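You operate a simulated robot arm through the tools that you are given. There is no shell and no other tool.

The job below is to be done with a simulated robot arm. You get a single attempt, and the scene is never put back.

JOB
Switch the tunnel to LINE, set a gain of 25 C, then switch both heaters on.
Fine: the teal HEAT TAKEN card on the sample cart gives the dials' sum; leave the air running.

It is judged by the outcome, as a careful person would: the job done as asked, and still so three seconds after it is handed in. It fails if anything else is knocked over, pushed out of place, dropped, spilled or broken.

ROBOT AND FRAMES
A 7-joint arm with a two-finger parallel gripper, fixed in place. Base frame: the origin is at the foot of the arm, x ahead of it, y to its left, z up. Lengths are in m, angles in degrees, forces in N, time in s.
Its first joint turns from -132.0 to 132.0 degrees. Payload 3.91 kg.
Tool frame: the origin (TCP) lies between the finger pads and is the grasp point; the fingertips stand 0.03 m ahead of it; z points along the fingers, y is the line along which they close. The gripper opens to 0.11 m. The fingers are 0.02 m wide and 0.01 m thick; the gripper's body (0.048 by 0.112 m) begins 0.055 m behind the TCP.
Orientation is that of the tool frame in the base frame, as a unit quaternion [x, y, z, w]. With the fingers straight down and closing along the base's y, the tool's x points along the base's -x, its y along +y and its z along -z.

CONTROLS
- The arm moves only by the tool jog_arm. Its argument "series" is a list of rows, each a list of 3 entries, a list of its own where there are three numbers: the gripper command, from -1 (shut) to 1 (fully open), values between in proportion, then the shift along the tool's x, y, z in m, then the turn, a rotation vector about the tool's x, y, z in rad. In form: [[jaw, [dx, dy, dz], [rx, ry, rz]], ...]. A call has 1 to 20 rows; each row is the pose to reach, as a shift and turn from the pose commanded when the call began, along the tool's axes at that moment. Each row takes 0.2 s and may step no farther than 0.05 m and 8.6 degrees from the row before; otherwise, or with a gripper value out of range, the whole call is refused. Where a pose cannot be reached the arm comes as near as it can. A force on the tool above 80 N (or 10 N above the force at the start of the call, whichever is more), or a blocked arm, ends the call early, and 0.2 s more pass. Each finger travels about 0.108 m/s and halts on what it meets, pressing with about 41 N; the grip force reading is that of the motor and also rises with nothing between the fingers. The clock runs only during rows and for 0.2 s after the last one: add rows that repeat a pose to give the fingers time. It gives the time, the measured TCP pose, the force on the tool (base axes), the opening and the grip force at its end, in the units of the frame above (readings bear some noise), with the torque about the TCP (base axes, N m) and any sound that the robot's microphone picked up.
- Cameras (640 x 400 px; columns grow to the right, rows downward): "scene" is fixed at [0.401, 0.5005, 1.7059]; the picture's right is [0.09, 1.00, 0.00], its down [0.75, -0.07, -0.66] and it looks along [-0.66, 0.06, -0.75] (base axes); focal length 214 px, centre (320, 200). "wrist" rides on the gripper at [0.072, 0.017, -0.103] in the tool frame; the picture's right is [-0.23, 0.97, 0.00], its down [-0.76, -0.18, -0.62] and it looks along [-0.61, -0.14, 0.78] (tool axes); focal length 222 px, centre (320, 200). There is no depth. A picture from a camera that has moved, and an enlarged one, comes with that camera's place and axes in the base frame and with its lens.
- grab_frame(camera): a new picture of that camera. It takes no simulated time.
- inspect(camera, box): a new picture of the part [left, top, right, bottom] of that camera's present view, enlarged. It takes no simulated time.
- close_job(): hands the job in; it is judged then, once.

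Places have to be worked out from the pictures, the camera data and where the tool is seen. Open the gripper and draw the arm clear of the work before you hand the job in, unless the task says otherwise.

The tools are called after "Call:" by a JSON object that holds its "api" and its "payload". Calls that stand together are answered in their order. jog_arm: Moves the arm, as the interface text tells. Its arguments: {"type":"object","properties":{"series":{"type":"array","items":{"type":"array"}}},"required":["series"]} The other tools are called the same way: grab_frame (camera) takes a picture; inspect (camera, box) takes an enlarged picture of a part of a camera's view; close_job () hands the job in.

At the start:

```text
t: 0.0
ee_pos: [0.0081, 0.4485, 1.4847]
orientation: [-0.001, 1.0, 0.0, 0.0]
ft_force: [-0.4, -0.1, 0.1]
ft_torque: [0.0, -0.01, 0.0]
finger_gap: 0.1099
gripper_force: 0.0
```

scene: 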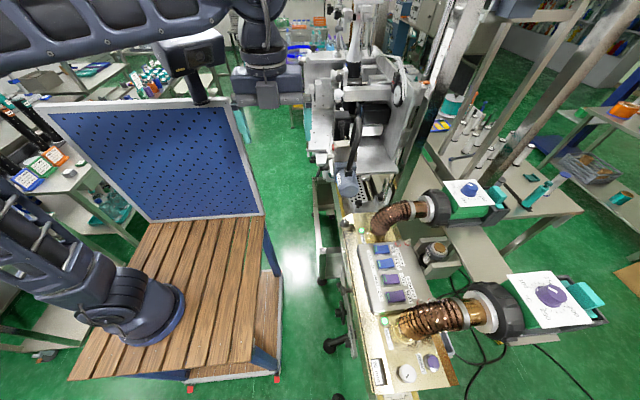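
wrist: 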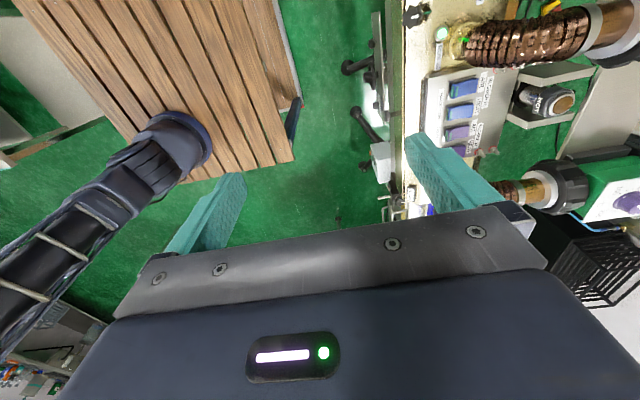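

The pictures show a control panel with rocker switches, two hot-air blowers with dials, and a knob or two at the near end. I'll enlarge the relevant parts to read the labels.

Call:
{"api": "inspect", "payload": {"camera": "scene", "box": [330, 200, 490, 300]}}

Call:
{"api": "inspect", "payload": {"camera": "scene", "box": [330, 300, 490, 400]}}

Call:
{"api": "inspect", "payload": {"camera": "scene", "box": [420, 160, 620, 340]}}

Call:
{"api": "inspect", "payload": {"camera": "scene", "box": [0, 80, 160, 200]}}

Call:
{"api": "inspect", "payload": {"camera": "wrist", "box": [380, 0, 640, 240]}}

```text
4.00 times, centred on (410, 250) of scene
camera zoom: at [0.401, 0.5005, 1.7059], right [0.09, 1.0, 0.0], down [0.75, -0.07, -0.66], along [-0.66, 0.06, -0.75], focal length 858 px, centre (-40, 0)
```

zoom: 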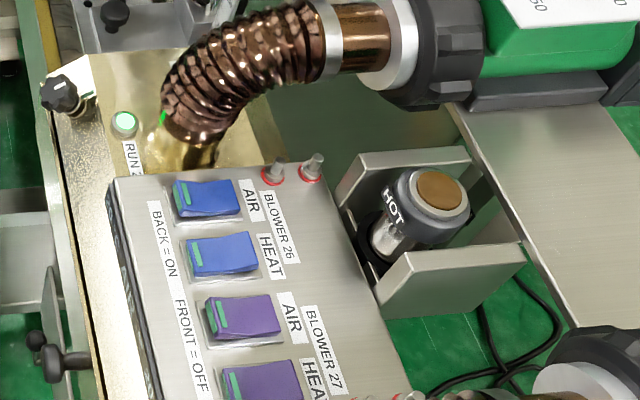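

```text
4.00 times, centred on (410, 350) of scene
camera zoom: at [0.401, 0.5005, 1.7059], right [0.09, 1.0, 0.0], down [0.75, -0.07, -0.66], along [-0.66, 0.06, -0.75], focal length 858 px, centre (-40, -400)
```

zoom: 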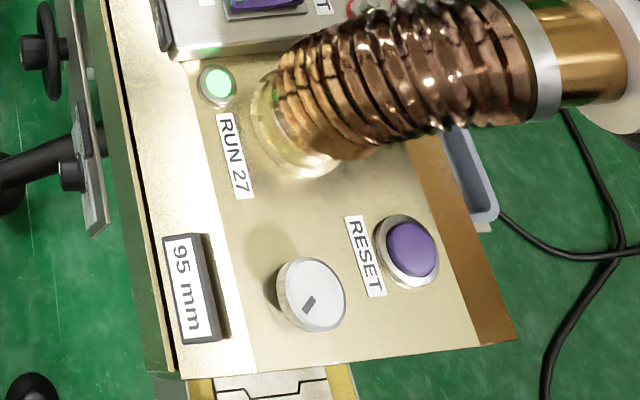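

```text
2.22 times, centred on (520, 250) of scene
camera zoom: at [0.401, 0.5005, 1.7059], right [0.09, 1.0, 0.0], down [0.75, -0.07, -0.66], along [-0.66, 0.06, -0.75], focal length 477 px, centre (-124, 89)
```

zoom: 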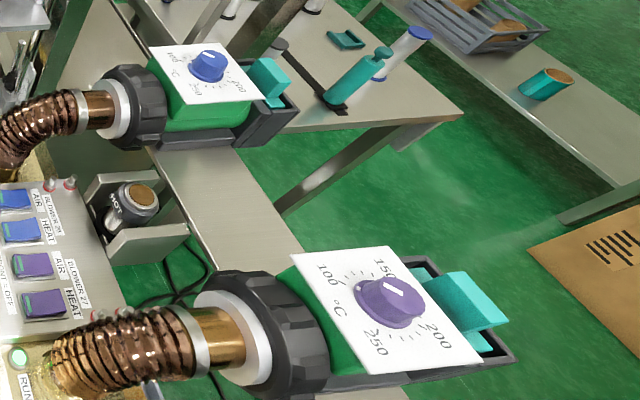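

```text
3.33 times, centred on (80, 140) of scene
camera zoom: at [0.401, 0.5005, 1.7059], right [0.09, 1.0, 0.0], down [0.75, -0.07, -0.66], along [-0.66, 0.06, -0.75], focal length 715 px, centre (1120, 400)
```

zoom: 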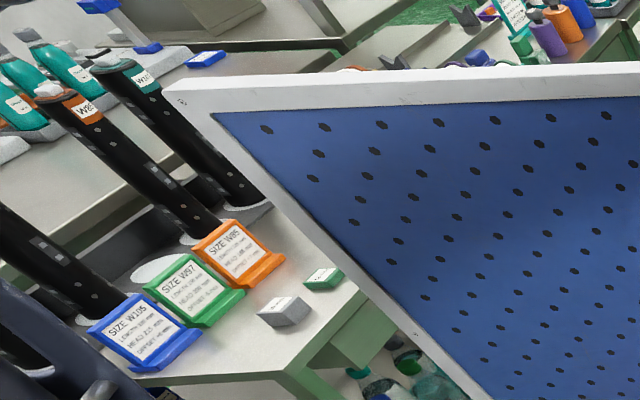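

```text
1.67 times, centred on (510, 120) of wrist
camera zoom: at [-0.0652, 0.4664, 1.5887], right [0.23, 0.97, 0.0], down [0.76, -0.18, 0.62], along [0.61, -0.14, -0.78], focal length 370 px, centre (3, 333)
```

zoom: 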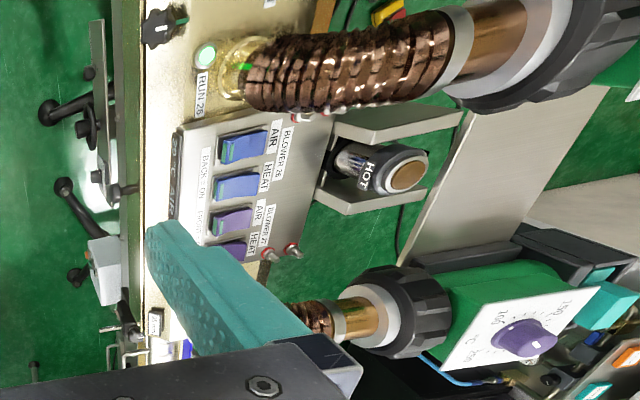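

I need to find the teal HEAT TAKEN card and the LINE selector. I'll enlarge the rest of the scene.

Call:
{"api": "inspect", "payload": {"camera": "scene", "box": [0, 0, 160, 100]}}

Call:
{"api": "inspect", "payload": {"camera": "scene", "box": [200, 0, 360, 100]}}

Call:
{"api": "inspect", "payload": {"camera": "scene", "box": [290, 80, 450, 180]}}

Call:
{"api": "inspect", "payload": {"camera": "scene", "box": [290, 160, 450, 260]}}

Call:
{"api": "inspect", "payload": {"camera": "scene", "box": [400, 70, 560, 190]}}

Call:
{"api": "inspect", "payload": {"camera": "scene", "box": [520, 70, 640, 200]}}

Call:
{"api": "inspect", "payload": {"camera": "scene", "box": [480, 260, 640, 400]}}

Call:
{"api": "inspect", "payload": {"camera": "scene", "box": [0, 150, 160, 250]}}

Call:
{"api": "inspect", "payload": {"camera": "wrist", "box": [0, 280, 120, 400]}}

Call:
{"api": "inspect", "payload": {"camera": "wrist", "box": [520, 120, 640, 240]}}

```text
4.00 times, centred on (80, 50) of scene
camera zoom: at [0.401, 0.5005, 1.7059], right [0.09, 1.0, 0.0], down [0.75, -0.07, -0.66], along [-0.66, 0.06, -0.75], focal length 858 px, centre (1280, 800)
```

zoom: 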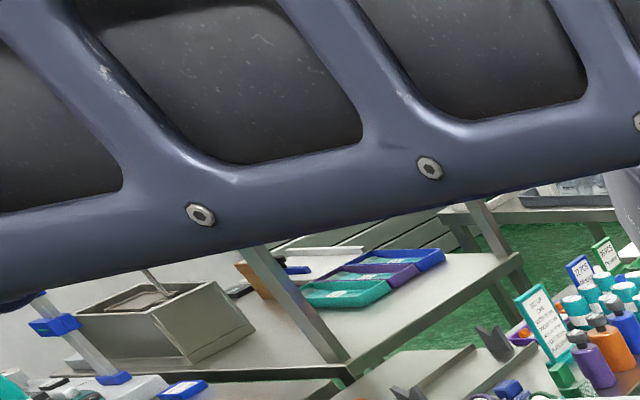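

```text
4.00 times, centred on (280, 50) of scene
camera zoom: at [0.401, 0.5005, 1.7059], right [0.09, 1.0, 0.0], down [0.75, -0.07, -0.66], along [-0.66, 0.06, -0.75], focal length 858 px, centre (480, 800)
```

zoom: 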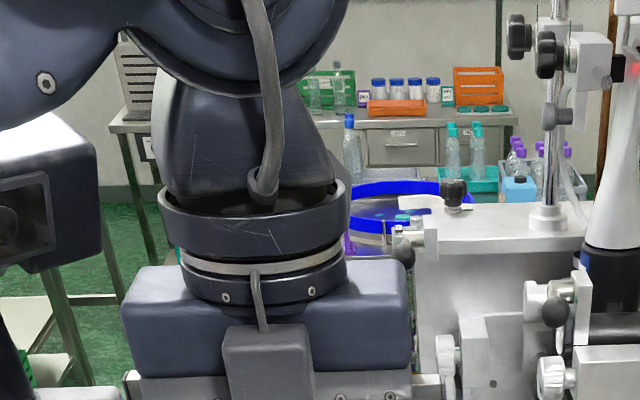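

```text
4.00 times, centred on (370, 130) of scene
camera zoom: at [0.401, 0.5005, 1.7059], right [0.09, 1.0, 0.0], down [0.75, -0.07, -0.66], along [-0.66, 0.06, -0.75], focal length 858 px, centre (120, 480)
```

zoom: 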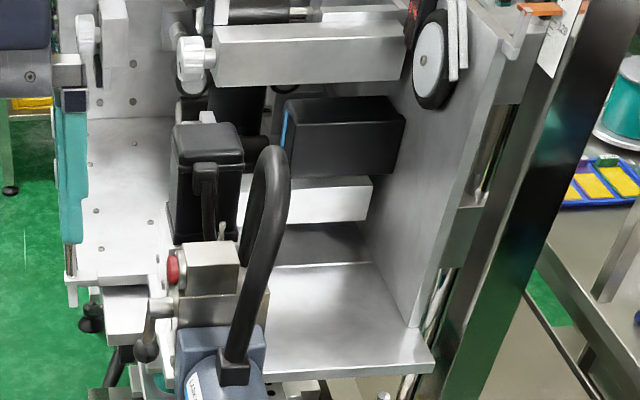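

```text
4.00 times, centred on (370, 210) of scene
camera zoom: at [0.401, 0.5005, 1.7059], right [0.09, 1.0, 0.0], down [0.75, -0.07, -0.66], along [-0.66, 0.06, -0.75], focal length 858 px, centre (120, 160)
```

zoom: 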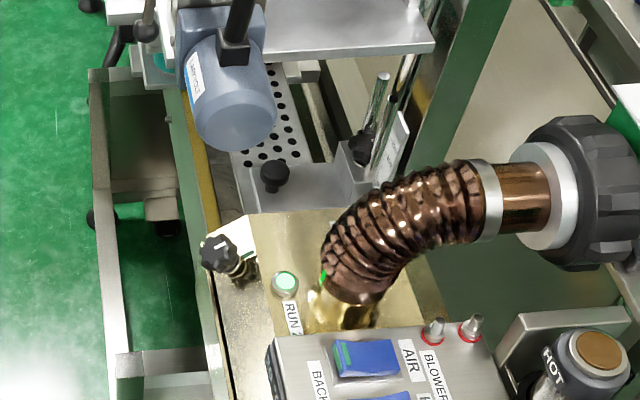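

```text
3.33 times, centred on (480, 130) of scene
camera zoom: at [0.401, 0.5005, 1.7059], right [0.09, 1.0, 0.0], down [0.75, -0.07, -0.66], along [-0.66, 0.06, -0.75], focal length 715 px, centre (-213, 433)
```

zoom: 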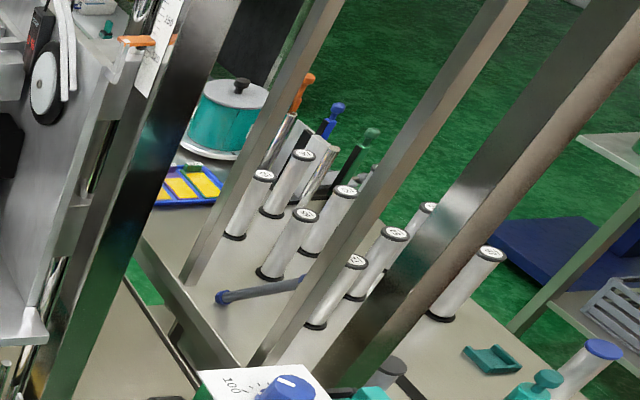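

```text
3.08 times, centred on (580, 135) of scene
camera zoom: at [0.401, 0.5005, 1.7059], right [0.09, 1.0, 0.0], down [0.75, -0.07, -0.66], along [-0.66, 0.06, -0.75], focal length 660 px, centre (-480, 400)
```

zoom: 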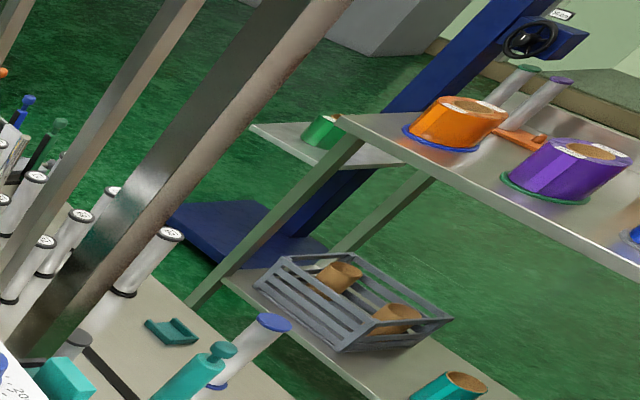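

```text
2.86 times, centred on (560, 330) of scene
camera zoom: at [0.401, 0.5005, 1.7059], right [0.09, 1.0, 0.0], down [0.75, -0.07, -0.66], along [-0.66, 0.06, -0.75], focal length 613 px, centre (-366, -171)
```

zoom: 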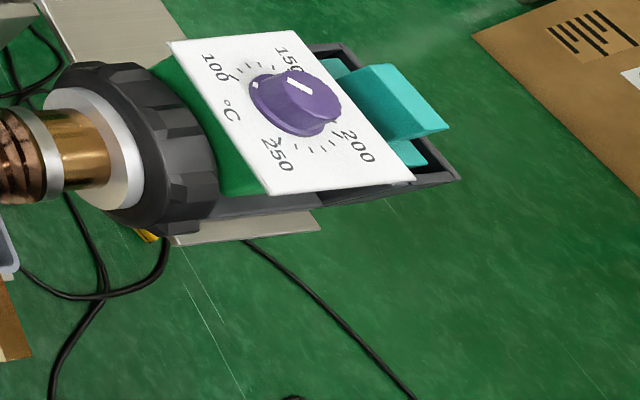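

```text
4.00 times, centred on (80, 200) of scene
camera zoom: at [0.401, 0.5005, 1.7059], right [0.09, 1.0, 0.0], down [0.75, -0.07, -0.66], along [-0.66, 0.06, -0.75], focal length 858 px, centre (1280, 200)
```

zoom: 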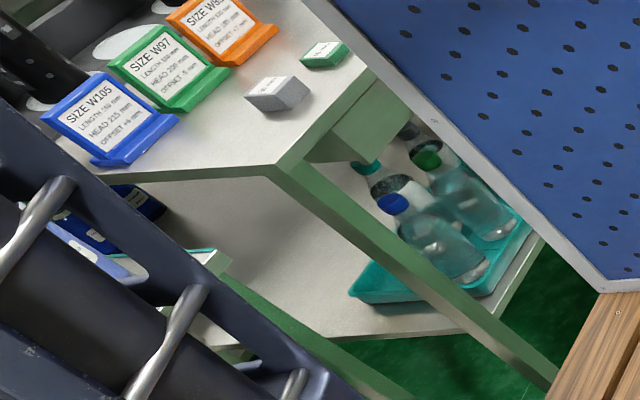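

```text
3.33 times, centred on (60, 340) of wrist
camera zoom: at [-0.0652, 0.4664, 1.5887], right [0.23, 0.97, 0.0], down [0.76, -0.18, 0.62], along [0.61, -0.14, -0.78], focal length 740 px, centre (1187, -267)
```

zoom: 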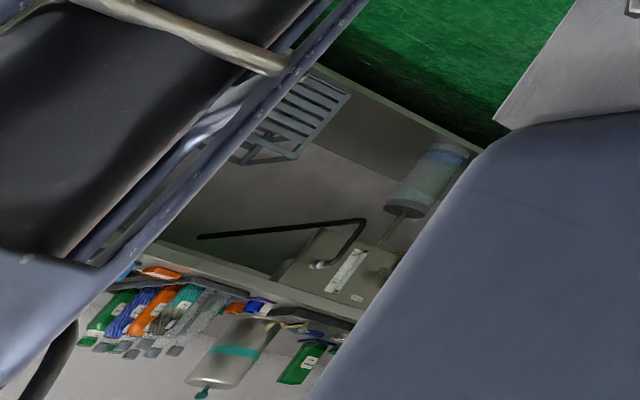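

```text
3.33 times, centred on (580, 180) of wrist
camera zoom: at [-0.0652, 0.4664, 1.5887], right [0.23, 0.97, 0.0], down [0.76, -0.18, 0.62], along [0.61, -0.14, -0.78], focal length 740 px, centre (-547, 267)
```

zoom: 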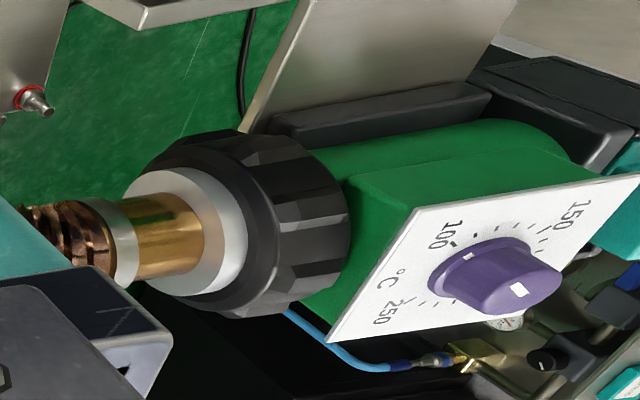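

A teal card stands among sample bottles near scene pixel (135, 80). I'll enlarge that, along with the selector knobs.

Call:
{"api": "inspect", "payload": {"camera": "scene", "box": [120, 60, 168, 100]}}

Call:
{"api": "inspect", "payload": {"camera": "scene", "box": [335, 205, 375, 235]}}

Call:
{"api": "inspect", "payload": {"camera": "scene", "box": [445, 170, 505, 215]}}

Call:
{"api": "inspect", "payload": {"camera": "scene", "box": [515, 265, 595, 325]}}

Call:
{"api": "inspect", "payload": {"camera": "wrist", "box": [400, 0, 480, 50]}}

Call:
{"api": "inspect", "payload": {"camera": "wrist", "box": [390, 140, 450, 220]}}

```text
10.00 times, centred on (144, 80) of scene
camera zoom: at [0.401, 0.5005, 1.7059], right [0.09, 1.0, 0.0], down [0.75, -0.07, -0.66], along [-0.66, 0.06, -0.75], focal length 2145 px, centre (2080, 1400)
```

zoom: 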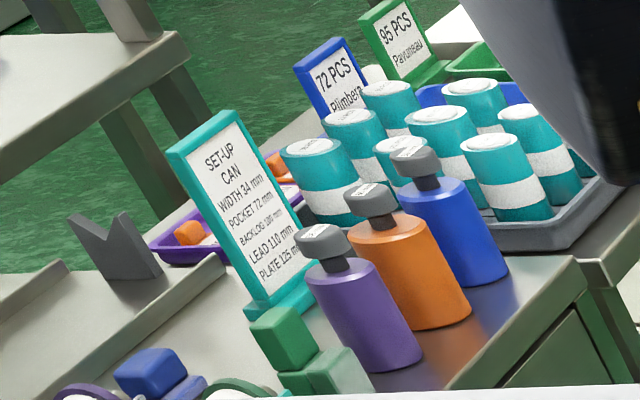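

```text
13.33 times, centred on (355, 220) of scene
camera zoom: at [0.401, 0.5005, 1.7059], right [0.09, 1.0, 0.0], down [0.75, -0.07, -0.66], along [-0.66, 0.06, -0.75], focal length 2860 px, centre (-147, -67)
```

zoom: 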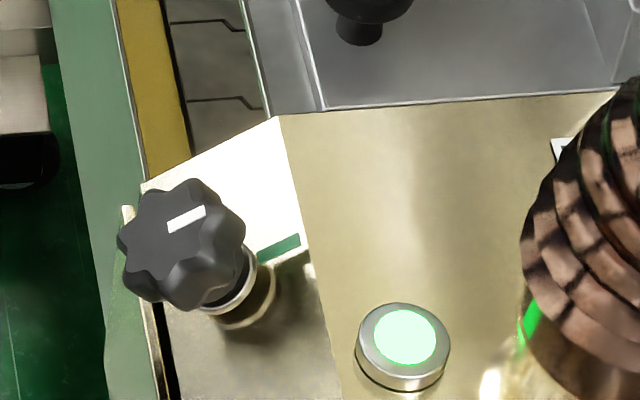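

```text
8.89 times, centred on (475, 192) of scene
camera zoom: at [0.401, 0.5005, 1.7059], right [0.09, 1.0, 0.0], down [0.75, -0.07, -0.66], along [-0.66, 0.06, -0.75], focal length 1906 px, centre (-1058, 267)
```

zoom: 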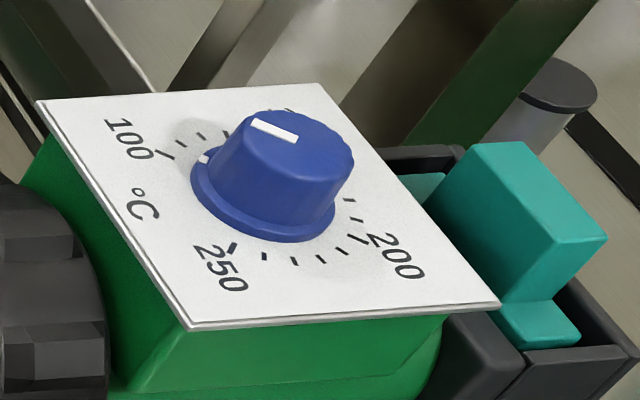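

```text
6.67 times, centred on (555, 295) of scene
camera zoom: at [0.401, 0.5005, 1.7059], right [0.09, 1.0, 0.0], down [0.75, -0.07, -0.66], along [-0.66, 0.06, -0.75], focal length 1430 px, centre (-1247, -433)
```

zoom: 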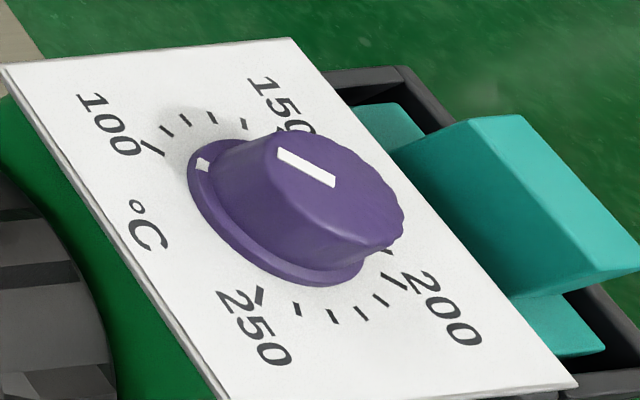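

```text
8.00 times, centred on (440, 25) of wrist
camera zoom: at [-0.0652, 0.4664, 1.5887], right [0.23, 0.97, 0.0], down [0.76, -0.18, 0.62], along [0.61, -0.14, -0.78], focal length 1777 px, centre (-640, 1600)
```

zoom: 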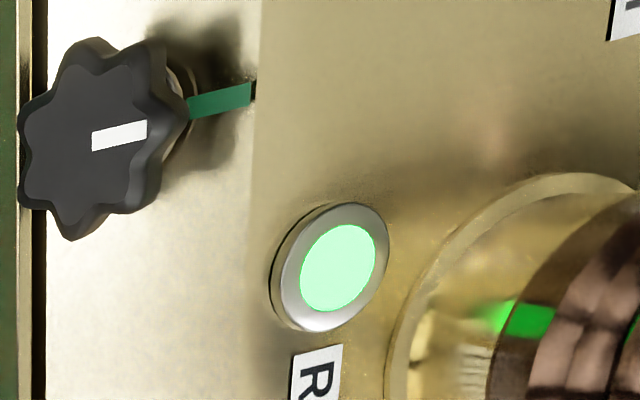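

```text
5.00 times, centred on (420, 180) of wrist
camera zoom: at [-0.0652, 0.4664, 1.5887], right [0.23, 0.97, 0.0], down [0.76, -0.18, 0.62], along [0.61, -0.14, -0.78], focal length 1111 px, centre (-180, 300)
```

zoom: 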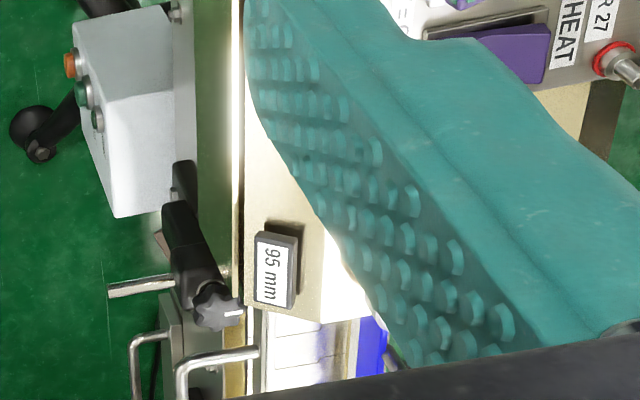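

The teal card seen there is a set-up card, not HEAT TAKEN. Triangulation puts the panel near z≈1.11 (HEAT 26 near (0.14, 0.72)) and the purple dial near (0.31, 0.95, 1.29). I'll yaw the wrist camera towards +x+y in free air to look for the card.

Call:
{"api": "jog_arm", "payload": {"series": [[1, [-0.02, 0, 0], [0, 0, -0.14]], [1, [-0.04, 0, 0], [0, 0, -0.28]], [1, [-0.06, 0, 0], [0, 0, -0.42]], [1, [-0.08, 0, 0], [0, 0, -0.56]], [1, [-0.08, 0, 0], [0, 0, -0.7]], [1, [-0.08, 0, 0], [0, 0, -0.84]], [1, [-0.08, 0, 0], [0, 0, -0.98]]]}}

Call:
{"api": "grab_frame", "payload": {"camera": "wrist"}}

Call:
{"api": "grab_frame", "payload": {"camera": "scene"}}

```text
t: 1.6
ee_pos: [0.0881, 0.4492, 1.4849]
orientation: [-0.472, 0.882, -0.001, 0.0]
ft_force: [0.3, 0.3, -0.5]
ft_torque: [0.03, -0.02, 0.0]
finger_gap: 0.1099
gripper_force: 0.1
```

```text
taken
camera wrist: at [0.0332, 0.3986, 1.5885], right [-0.68, 0.73, 0.0], down [0.57, 0.53, 0.62], along [0.45, 0.43, -0.78], focal length 222 px, centre (320, 200)
```

wrist: 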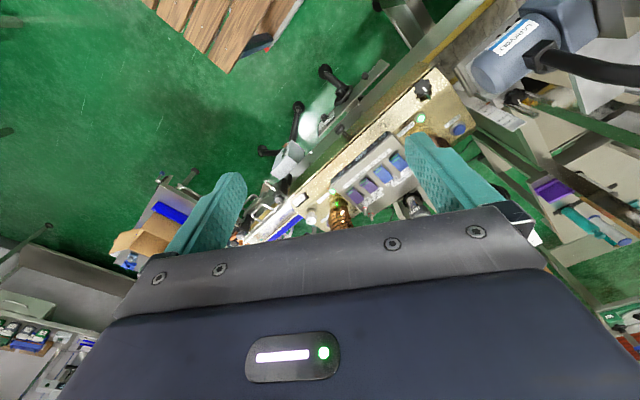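

```text
taken
```

scene: 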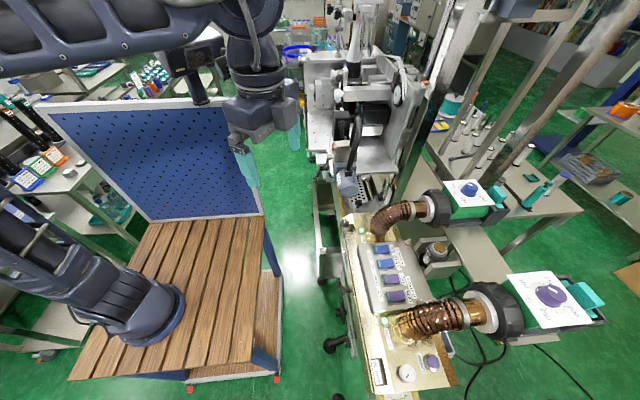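

The wrist picture shows more benches at the lower left and right. I'll enlarge those.

Call:
{"api": "inspect", "payload": {"camera": "wrist", "box": [0, 160, 200, 400]}}

Call:
{"api": "inspect", "payload": {"camera": "wrist", "box": [500, 120, 640, 380]}}

Call:
{"api": "inspect", "payload": {"camera": "wrist", "box": [230, 60, 480, 240]}}

```text
1.67 times, centred on (100, 280) of wrist
camera zoom: at [0.0332, 0.3986, 1.5885], right [-0.68, 0.73, 0.0], down [0.57, 0.53, 0.62], along [0.45, 0.43, -0.78], focal length 370 px, centre (687, 67)
```

zoom: 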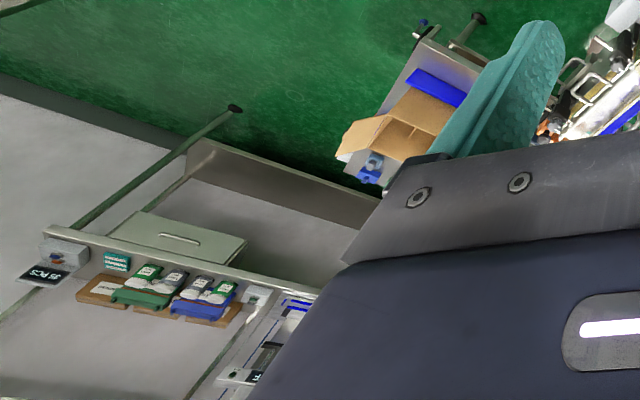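

```text
1.54 times, centred on (570, 250) of wrist
camera zoom: at [0.0332, 0.3986, 1.5885], right [-0.68, 0.73, 0.0], down [0.57, 0.53, 0.62], along [0.45, 0.43, -0.78], focal length 342 px, centre (-65, 123)
```

zoom: 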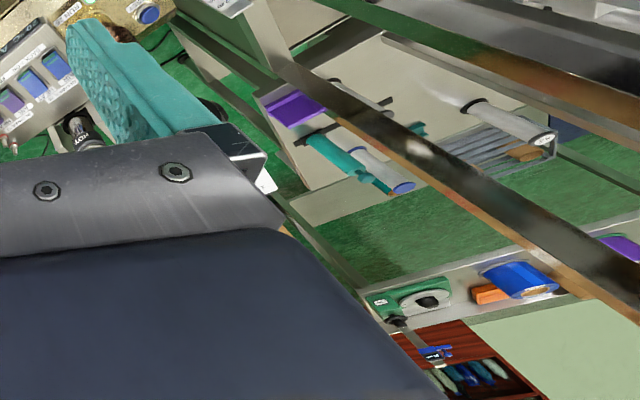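

```text
2.22 times, centred on (355, 150) of wrist
camera zoom: at [0.0332, 0.3986, 1.5885], right [-0.68, 0.73, 0.0], down [0.57, 0.53, 0.62], along [0.45, 0.43, -0.78], focal length 494 px, centre (242, 311)
```

zoom: 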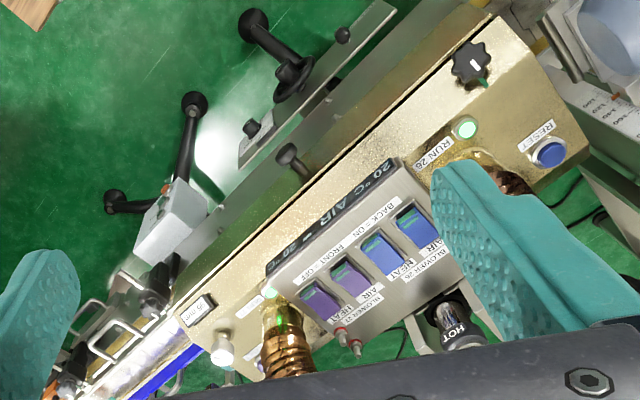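

The enlarged view extends past the picture edge and shows a small teal card by bottles at the far +x side. I'll enlarge it, plus the panel's front face text.

Call:
{"api": "inspect", "payload": {"camera": "wrist", "box": [0, 295, 1, 340]}}

Call:
{"api": "inspect", "payload": {"camera": "wrist", "box": [340, 110, 420, 190]}}

Call:
{"api": "inspect", "payload": {"camera": "wrist", "box": [0, 0, 1, 400]}}

Call:
{"api": "inspect", "payload": {"camera": "wrist", "box": [639, 0, 640, 400]}}

Call:
{"api": "inspect", "payload": {"camera": "scene", "box": [0, 0, 1, 400]}}

Call:
{"api": "inspect", "payload": {"camera": "scene", "box": [639, 0, 640, 400]}}

Call:
{"api": "inspect", "payload": {"camera": "scene", "box": [0, 0, 640, 1]}}

Call:
{"api": "inspect", "payload": {"camera": "scene", "box": [0, 399, 640, 400]}}

```text
8.89 times, centred on (0, 318) of wrist
camera zoom: at [0.0332, 0.3986, 1.5885], right [-0.68, 0.73, 0.0], down [0.57, 0.53, 0.62], along [0.45, 0.43, -0.78], focal length 1974 px, centre (3160, -844)
```

zoom: 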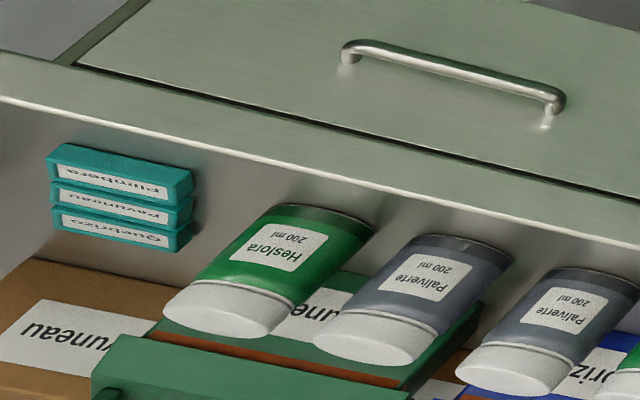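

```text
5.00 times, centred on (380, 150) of wrist
camera zoom: at [0.0332, 0.3986, 1.5885], right [-0.68, 0.73, 0.0], down [0.57, 0.53, 0.62], along [0.45, 0.43, -0.78], focal length 1111 px, centre (20, 450)
```

zoom: 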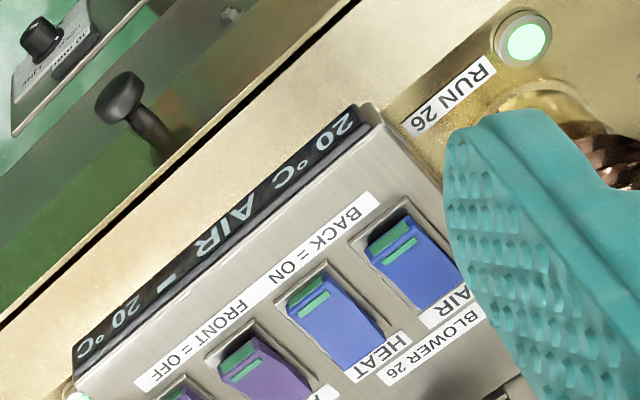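

```text
1.00 times, centred on (0, 200) of wrist (not enlarged: the box is as wide or as high as the picture)
camera zoom: at [0.0332, 0.3986, 1.5885], right [-0.68, 0.73, 0.0], down [0.57, 0.53, 0.62], along [0.45, 0.43, -0.78], focal length 222 px, centre (640, 200)
```

zoom: 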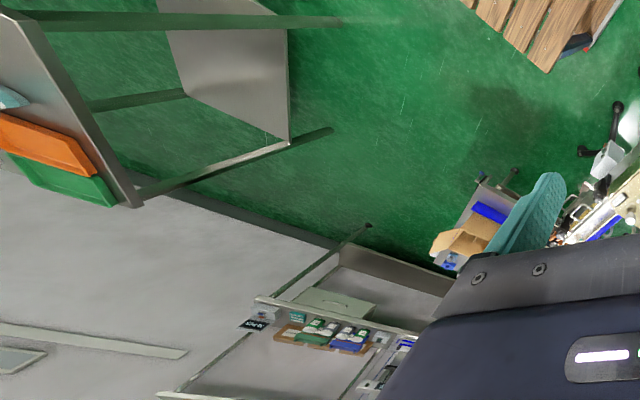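

```text
1.00 times, centred on (640, 200) of wrist (not enlarged: the box is as wide or as high as the picture)
camera zoom: at [0.0332, 0.3986, 1.5885], right [-0.68, 0.73, 0.0], down [0.57, 0.53, 0.62], along [0.45, 0.43, -0.78], focal length 222 px, centre (0, 200)
```

zoom: 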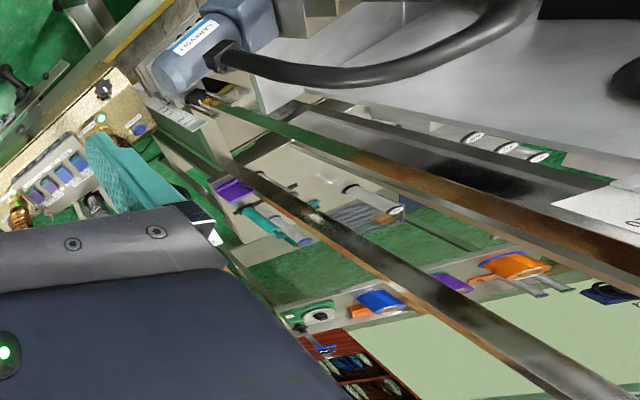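

```text
1.00 times, centred on (0, 200) of scene (not enlarged: the box is as wide or as high as the picture)
camera zoom: at [0.401, 0.5005, 1.7059], right [0.09, 1.0, 0.0], down [0.75, -0.07, -0.66], along [-0.66, 0.06, -0.75], focal length 214 px, centre (640, 200)
```

zoom: 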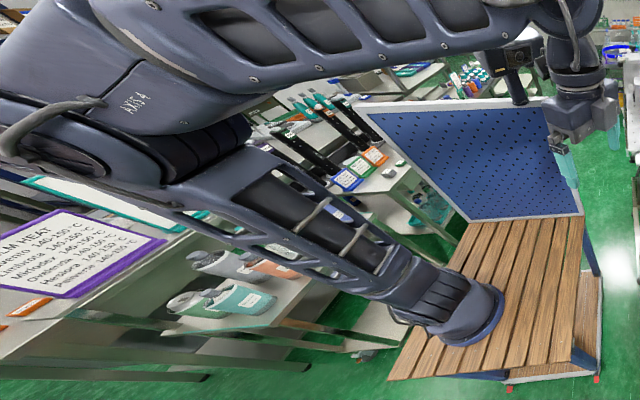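

```text
1.00 times, centred on (640, 200) of scene (not enlarged: the box is as wide or as high as the picture)
camera zoom: at [0.401, 0.5005, 1.7059], right [0.09, 1.0, 0.0], down [0.75, -0.07, -0.66], along [-0.66, 0.06, -0.75], focal length 214 px, centre (0, 200)
```

zoom: 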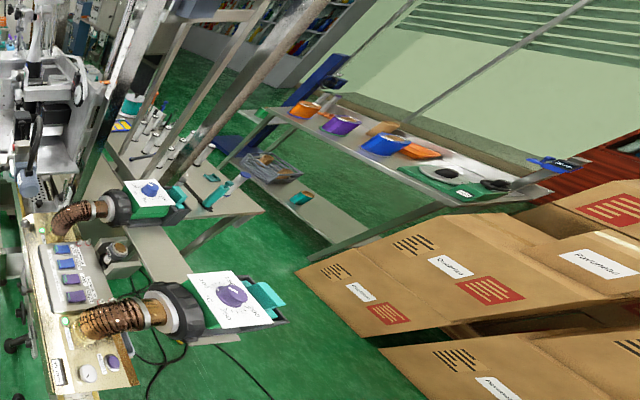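

```text
1.00 times, centred on (320, 0) of scene (not enlarged: the box is as wide or as high as the picture)
camera zoom: at [0.401, 0.5005, 1.7059], right [0.09, 1.0, 0.0], down [0.75, -0.07, -0.66], along [-0.66, 0.06, -0.75], focal length 214 px, centre (320, 400)
```

zoom: 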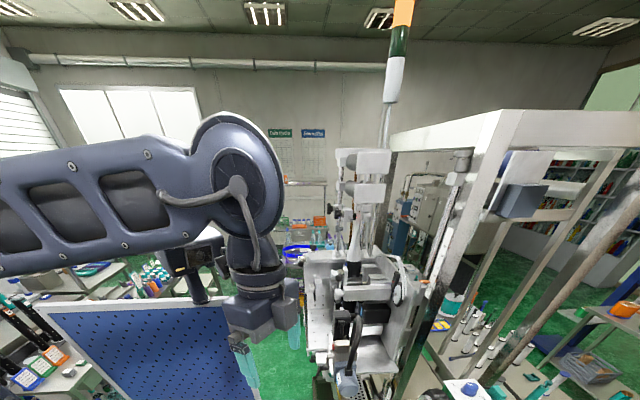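

```text
1.00 times, centred on (320, 400) of scene (not enlarged: the box is as wide or as high as the picture)
camera zoom: at [0.401, 0.5005, 1.7059], right [0.09, 1.0, 0.0], down [0.75, -0.07, -0.66], along [-0.66, 0.06, -0.75], focal length 214 px, centre (320, 0)
```

zoom: 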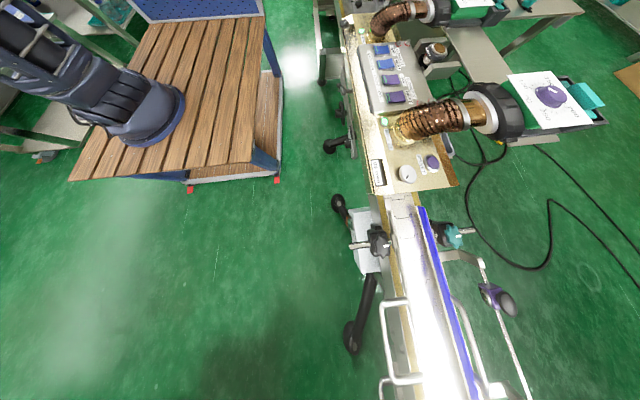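

Very useful: at the scene's left edge there are a purple "HEAT" card and a teal card behind the arm, and beside the conveyor a small plate with a rotary knob that has text like "LINE". I'll enlarge these.

Call:
{"api": "inspect", "payload": {"camera": "scene", "box": [0, 160, 1, 320]}}

Call:
{"api": "inspect", "payload": {"camera": "scene", "box": [0, 60, 1, 400]}}

Call:
{"api": "inspect", "payload": {"camera": "wrist", "box": [300, 100, 350, 150]}}

Call:
{"api": "inspect", "payload": {"camera": "wrist", "box": [380, 60, 480, 130]}}

Call:
{"api": "inspect", "payload": {"camera": "wrist", "box": [260, 170, 340, 240]}}

Call:
{"api": "inspect", "payload": {"camera": "scene", "box": [320, 399, 440, 400]}}

```text
2.50 times, centred on (0, 240) of scene
camera zoom: at [0.401, 0.5005, 1.7059], right [0.09, 1.0, 0.0], down [0.75, -0.07, -0.66], along [-0.66, 0.06, -0.75], focal length 536 px, centre (1119, 100)
```

zoom: 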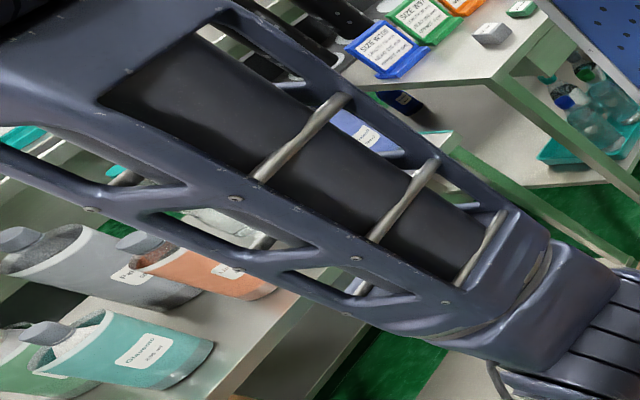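

```text
1.18 times, centred on (0, 230) of scene
camera zoom: at [0.401, 0.5005, 1.7059], right [0.09, 1.0, 0.0], down [0.75, -0.07, -0.66], along [-0.66, 0.06, -0.75], focal length 252 px, centre (696, 165)
```

zoom: 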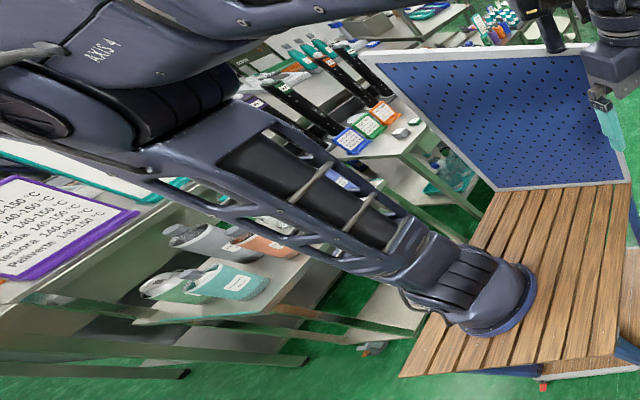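

```text
8.00 times, centred on (325, 125) of wrist
camera zoom: at [0.0332, 0.3986, 1.5885], right [-0.68, 0.73, 0.0], down [0.57, 0.53, 0.62], along [0.45, 0.43, -0.78], focal length 1777 px, centre (280, 800)
```

zoom: 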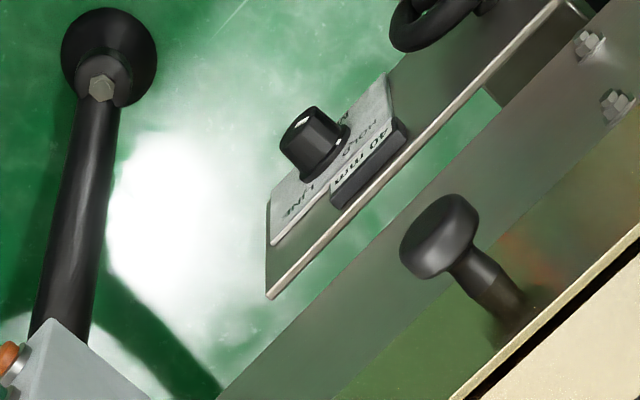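

```text
5.71 times, centred on (430, 95) of wrist
camera zoom: at [0.0332, 0.3986, 1.5885], right [-0.68, 0.73, 0.0], down [0.57, 0.53, 0.62], along [0.45, 0.43, -0.78], focal length 1269 px, centre (-309, 800)
```

zoom: 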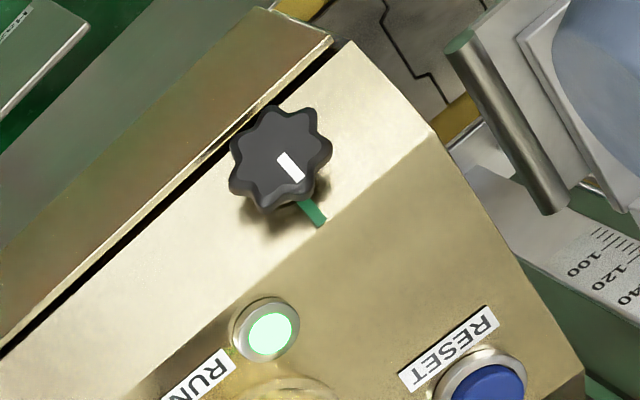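

```text
5.71 times, centred on (300, 205) of wrist
camera zoom: at [0.0332, 0.3986, 1.5885], right [-0.68, 0.73, 0.0], down [0.57, 0.53, 0.62], along [0.45, 0.43, -0.78], focal length 1269 px, centre (434, 171)
```

zoom: 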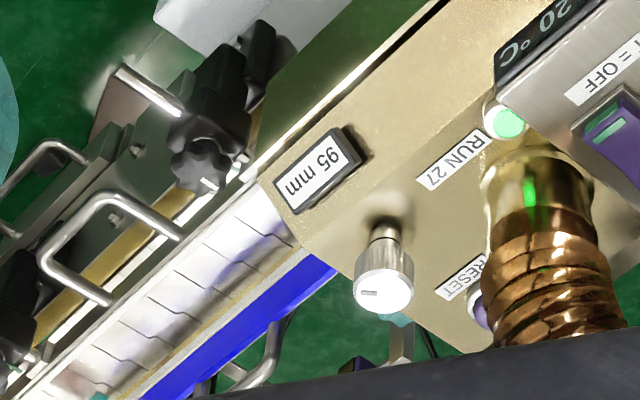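

```text
5.33 times, centred on (380, 400) of scene
camera zoom: at [0.401, 0.5005, 1.7059], right [0.09, 1.0, 0.0], down [0.75, -0.07, -0.66], along [-0.66, 0.06, -0.75], focal length 1144 px, centre (0, -864)
```

zoom: 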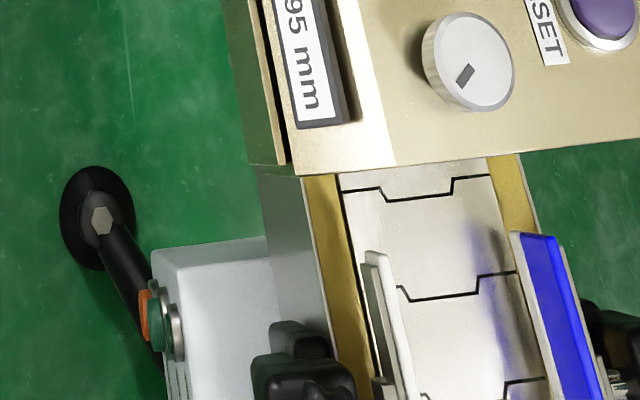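

The selector knob on the small side plate carries LINE / HOLD labels. The likely HEAT TAKEN card lies behind the arm towards -y, so I'll yaw the wrist camera the other way to look there.

Call:
{"api": "jog_arm", "payload": {"series": [[1, [0, 0, 0], [0, 0, 0.14]], [1, [0, 0, 0], [0, 0, 0.28]], [1, [0, 0, 0], [0, 0, 0.42]], [1, [0, 0, 0], [0, 0, 0.56]], [1, [0, 0, 0], [0, 0, 0.7]], [1, [0, 0, 0], [0, 0, 0.84]], [1, [0, 0, 0], [0, 0, 0.98]], [1, [0, 0, 0], [0, 0, 1.12]], [1, [0, 0, 0], [0, 0, 1.26]], [1, [0, 0, 0], [0, 0, 1.4]], [1, [0, 0, 0], [0, 0, 1.54]], [1, [0, 0, 0], [0, 0, 1.68]], [1, [0, 0, 0], [0, 0, 1.82]], [1, [0, 0, 0], [0, 0, 1.96]]]}}

Call:
{"api": "grab_frame", "payload": {"camera": "wrist"}}

Call:
{"api": "inspect", "payload": {"camera": "wrist", "box": [0, 0, 1, 400]}}

Call:
{"api": "inspect", "payload": {"camera": "wrist", "box": [0, 399, 640, 400]}}

Call:
{"api": "inspect", "payload": {"camera": "wrist", "box": [639, 0, 640, 400]}}

```text
t: 4.6
ee_pos: [0.0872, 0.4499, 1.4843]
orientation: [0.471, 0.882, 0.001, 0.0]
ft_force: [-0.1, 0.9, -0.2]
ft_torque: [-0.03, 0.01, 0.04]
finger_gap: 0.11
gripper_force: 0.0
```

```text
taken
camera wrist: at [0.0609, 0.5194, 1.5887], right [0.94, 0.35, 0.0], down [0.27, -0.73, 0.62], along [0.22, -0.58, -0.78], focal length 222 px, centre (320, 200)
```

wrist: 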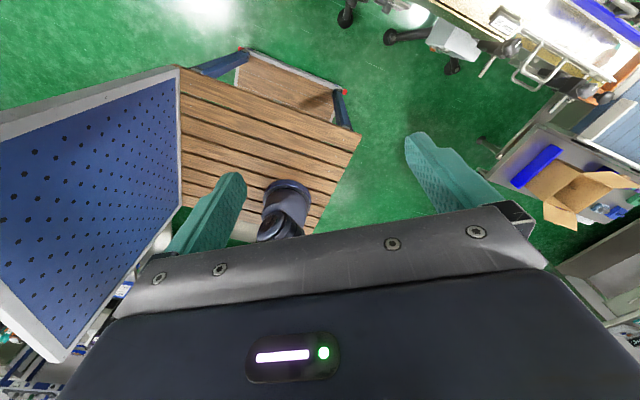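

```text
1.00 times, centred on (0, 200) of wrist (not enlarged: the box is as wide or as high as the picture)
camera zoom: at [0.0609, 0.5194, 1.5887], right [0.94, 0.35, 0.0], down [0.27, -0.73, 0.62], along [0.22, -0.58, -0.78], focal length 222 px, centre (640, 200)
```

zoom: 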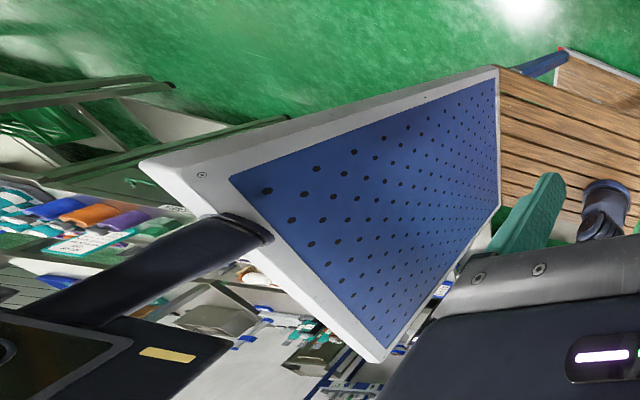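

```text
1.00 times, centred on (320, 400) of wrist (not enlarged: the box is as wide or as high as the picture)
camera zoom: at [0.0609, 0.5194, 1.5887], right [0.94, 0.35, 0.0], down [0.27, -0.73, 0.62], along [0.22, -0.58, -0.78], focal length 222 px, centre (320, 0)
```

zoom: 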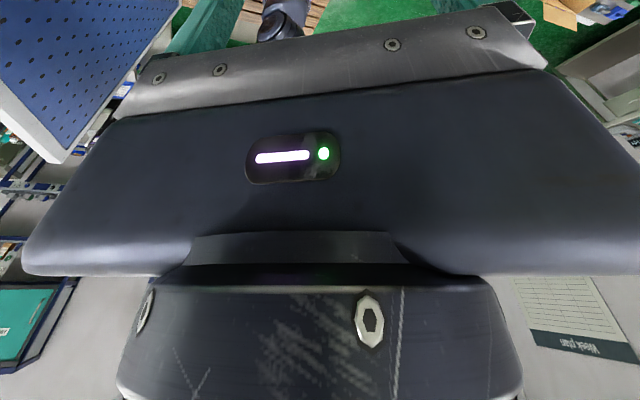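

```text
1.00 times, centred on (640, 200) of wrist (not enlarged: the box is as wide or as high as the picture)
camera zoom: at [0.0609, 0.5194, 1.5887], right [0.94, 0.35, 0.0], down [0.27, -0.73, 0.62], along [0.22, -0.58, -0.78], focal length 222 px, centre (0, 200)
```

zoom: 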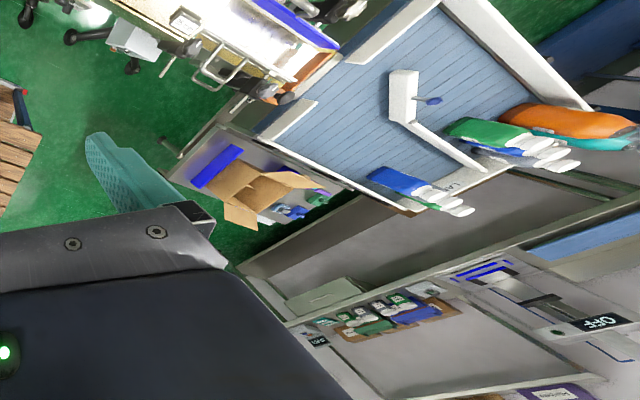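

The pegboard hides some of the benches. I'll yaw further clockwise to look past it towards the -x/-y benches.

Call:
{"api": "jog_arm", "payload": {"series": [[1, [0, 0, 0], [0, 0, 0.14]], [1, [0, 0, 0], [0, 0, 0.28]], [1, [0, 0, 0], [0, 0, 0.42]], [1, [0, 0, 0], [0, 0, 0.56]], [1, [0, 0, 0], [0, 0, 0.7]], [1, [0, 0, 0], [0, 0, 0.84]], [1, [0, 0, 0], [0, 0, 0.98]]]}}

Call:
{"api": "grab_frame", "payload": {"camera": "wrist"}}

Call:
{"api": "inspect", "payload": {"camera": "wrist", "box": [0, 0, 1, 400]}}

Call:
{"api": "inspect", "payload": {"camera": "scene", "box": [0, 0, 1, 400]}}

```text
t: 6.4
ee_pos: [0.0347, 0.4407, 1.4828]
orientation: [0.802, 0.597, -0.001, 0.001]
ft_force: [-1.5, 1.0, -0.6]
ft_torque: [-0.15, -0.05, 0.01]
finger_gap: 0.1101
gripper_force: 0.0
out of reach, approached as far as the arm can: row 3
stopped in row 7: the arm was blocked; the commanded pose is now the measured one
```

```text
taken
camera wrist: at [0.0714, 0.5074, 1.5872], right [0.87, -0.5, 0.0], down [-0.39, -0.68, 0.62], along [-0.31, -0.54, -0.78], focal length 222 px, centre (320, 200)
```

wrist: 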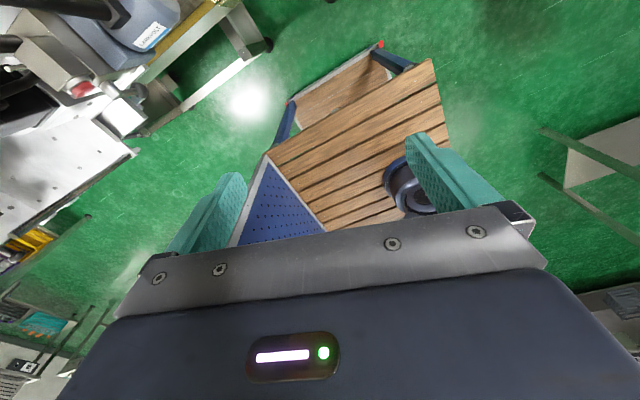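

```text
1.00 times, centred on (0, 200) of wrist (not enlarged: the box is as wide or as high as the picture)
camera zoom: at [0.0714, 0.5074, 1.5872], right [0.87, -0.5, 0.0], down [-0.39, -0.68, 0.62], along [-0.31, -0.54, -0.78], focal length 222 px, centre (640, 200)
```

zoom: 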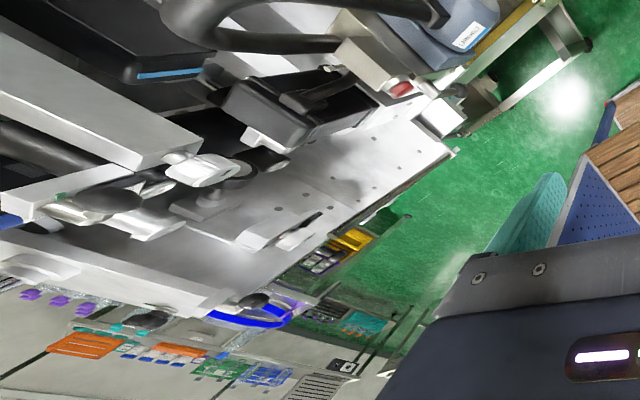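

```text
1.00 times, centred on (0, 200) of scene (not enlarged: the box is as wide or as high as the picture)
camera zoom: at [0.401, 0.5005, 1.7059], right [0.09, 1.0, 0.0], down [0.75, -0.07, -0.66], along [-0.66, 0.06, -0.75], focal length 214 px, centre (640, 200)
```

zoom: 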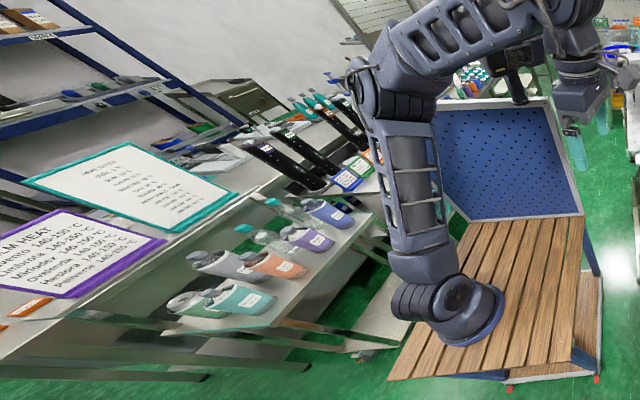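

The arm configuration shifted and now the scene camera can see a teal card left of its frame. I'll try to enlarge it.

Call:
{"api": "inspect", "payload": {"camera": "scene", "box": [-310, 125, -70, 245]}}

Call:
{"api": "inspect", "payload": {"camera": "scene", "box": [0, 80, 1, 280]}}

Call:
{"api": "grab_frame", "payload": {"camera": "scene"}}

```text
refused: -310 is not a number from 0 to 640
```

```text
2.00 times, centred on (0, 180) of scene
camera zoom: at [0.401, 0.5005, 1.7059], right [0.09, 1.0, 0.0], down [0.75, -0.07, -0.66], along [-0.66, 0.06, -0.75], focal length 429 px, centre (959, 240)
```

zoom: 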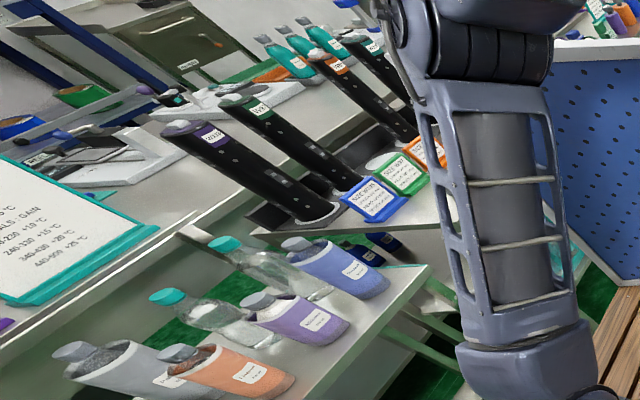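

```text
taken
```

scene: 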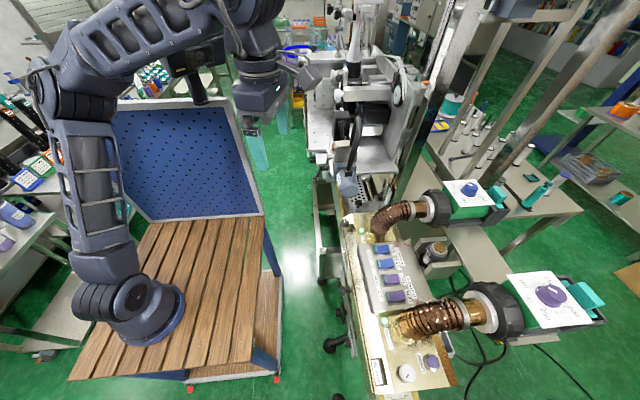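

The right edge of the teal card lists sum ranges against gains (about 440–550 → 25 °C), but I need a clear reading. I'll move the wrist to around (0.45, 0.30, 1.40) and yaw so the card comes into its side view.

Call:
{"api": "jog_arm", "payload": {"series": [[1, [-0.0015, 0.0437, 0.008], [0, 0, -0.115]], [1, [-0.003, 0.0875, 0.016], [0, 0, -0.23]], [1, [-0.0045, 0.131, 0.024], [0, 0, -0.345]], [1, [-0.006, 0.175, 0.032], [0, 0, -0.46]], [1, [-0.0075, 0.219, 0.04], [0, 0, -0.575]], [1, [-0.009, 0.2626, 0.048], [0, 0, -0.69]], [1, [-0.0105, 0.306, 0.056], [0, 0, -0.805]], [1, [-0.012, 0.35, 0.064], [0, 0, -0.92]], [1, [-0.0135, 0.394, 0.072], [0, 0, -1.035]], [1, [-0.015, 0.4376, 0.08], [0, 0, -1.15]]]}}

Call:
{"api": "grab_frame", "payload": {"camera": "wrist"}}

Call:
{"api": "inspect", "payload": {"camera": "wrist", "box": [0, 0, 1, 400]}}

Call:
{"api": "inspect", "payload": {"camera": "scene", "box": [0, 0, 1, 400]}}

```text
t: 8.6
ee_pos: [0.4519, 0.3017, 1.403]
orientation: [0.349, 0.937, 0.0, 0.0]
ft_force: [-1.0, 0.0, -0.6]
ft_torque: [-0.02, -0.09, 0.02]
finger_gap: 0.11
gripper_force: 0.2
```

```text
taken
camera wrist: at [0.4071, 0.3624, 1.5072], right [0.81, 0.59, 0.0], down [0.46, -0.63, 0.62], along [0.37, -0.5, -0.78], focal length 222 px, centre (320, 200)
```

wrist: 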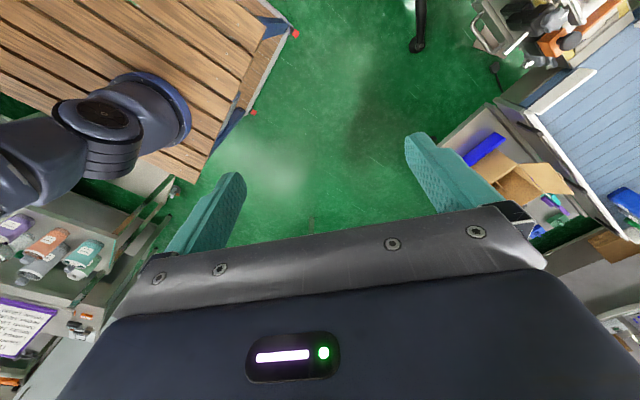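

```text
1.00 times, centred on (0, 200) of wrist (not enlarged: the box is as wide or as high as the picture)
camera zoom: at [0.4071, 0.3624, 1.5072], right [0.81, 0.59, 0.0], down [0.46, -0.63, 0.62], along [0.37, -0.5, -0.78], focal length 222 px, centre (640, 200)
```

zoom: 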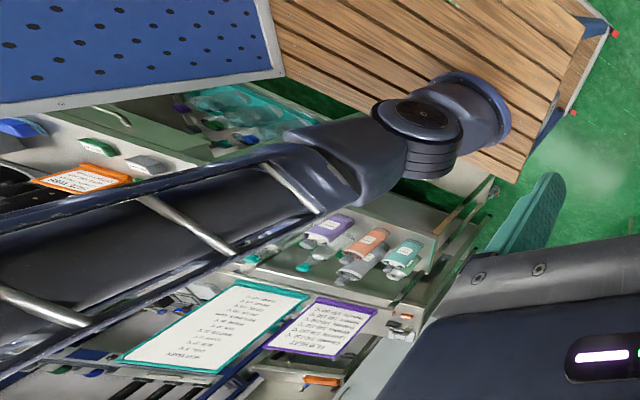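

```text
1.00 times, centred on (0, 200) of scene (not enlarged: the box is as wide or as high as the picture)
camera zoom: at [0.401, 0.5005, 1.7059], right [0.09, 1.0, 0.0], down [0.75, -0.07, -0.66], along [-0.66, 0.06, -0.75], focal length 214 px, centre (640, 200)
```

zoom: 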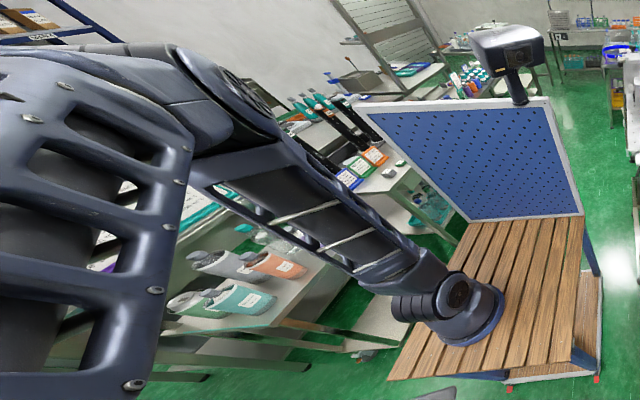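

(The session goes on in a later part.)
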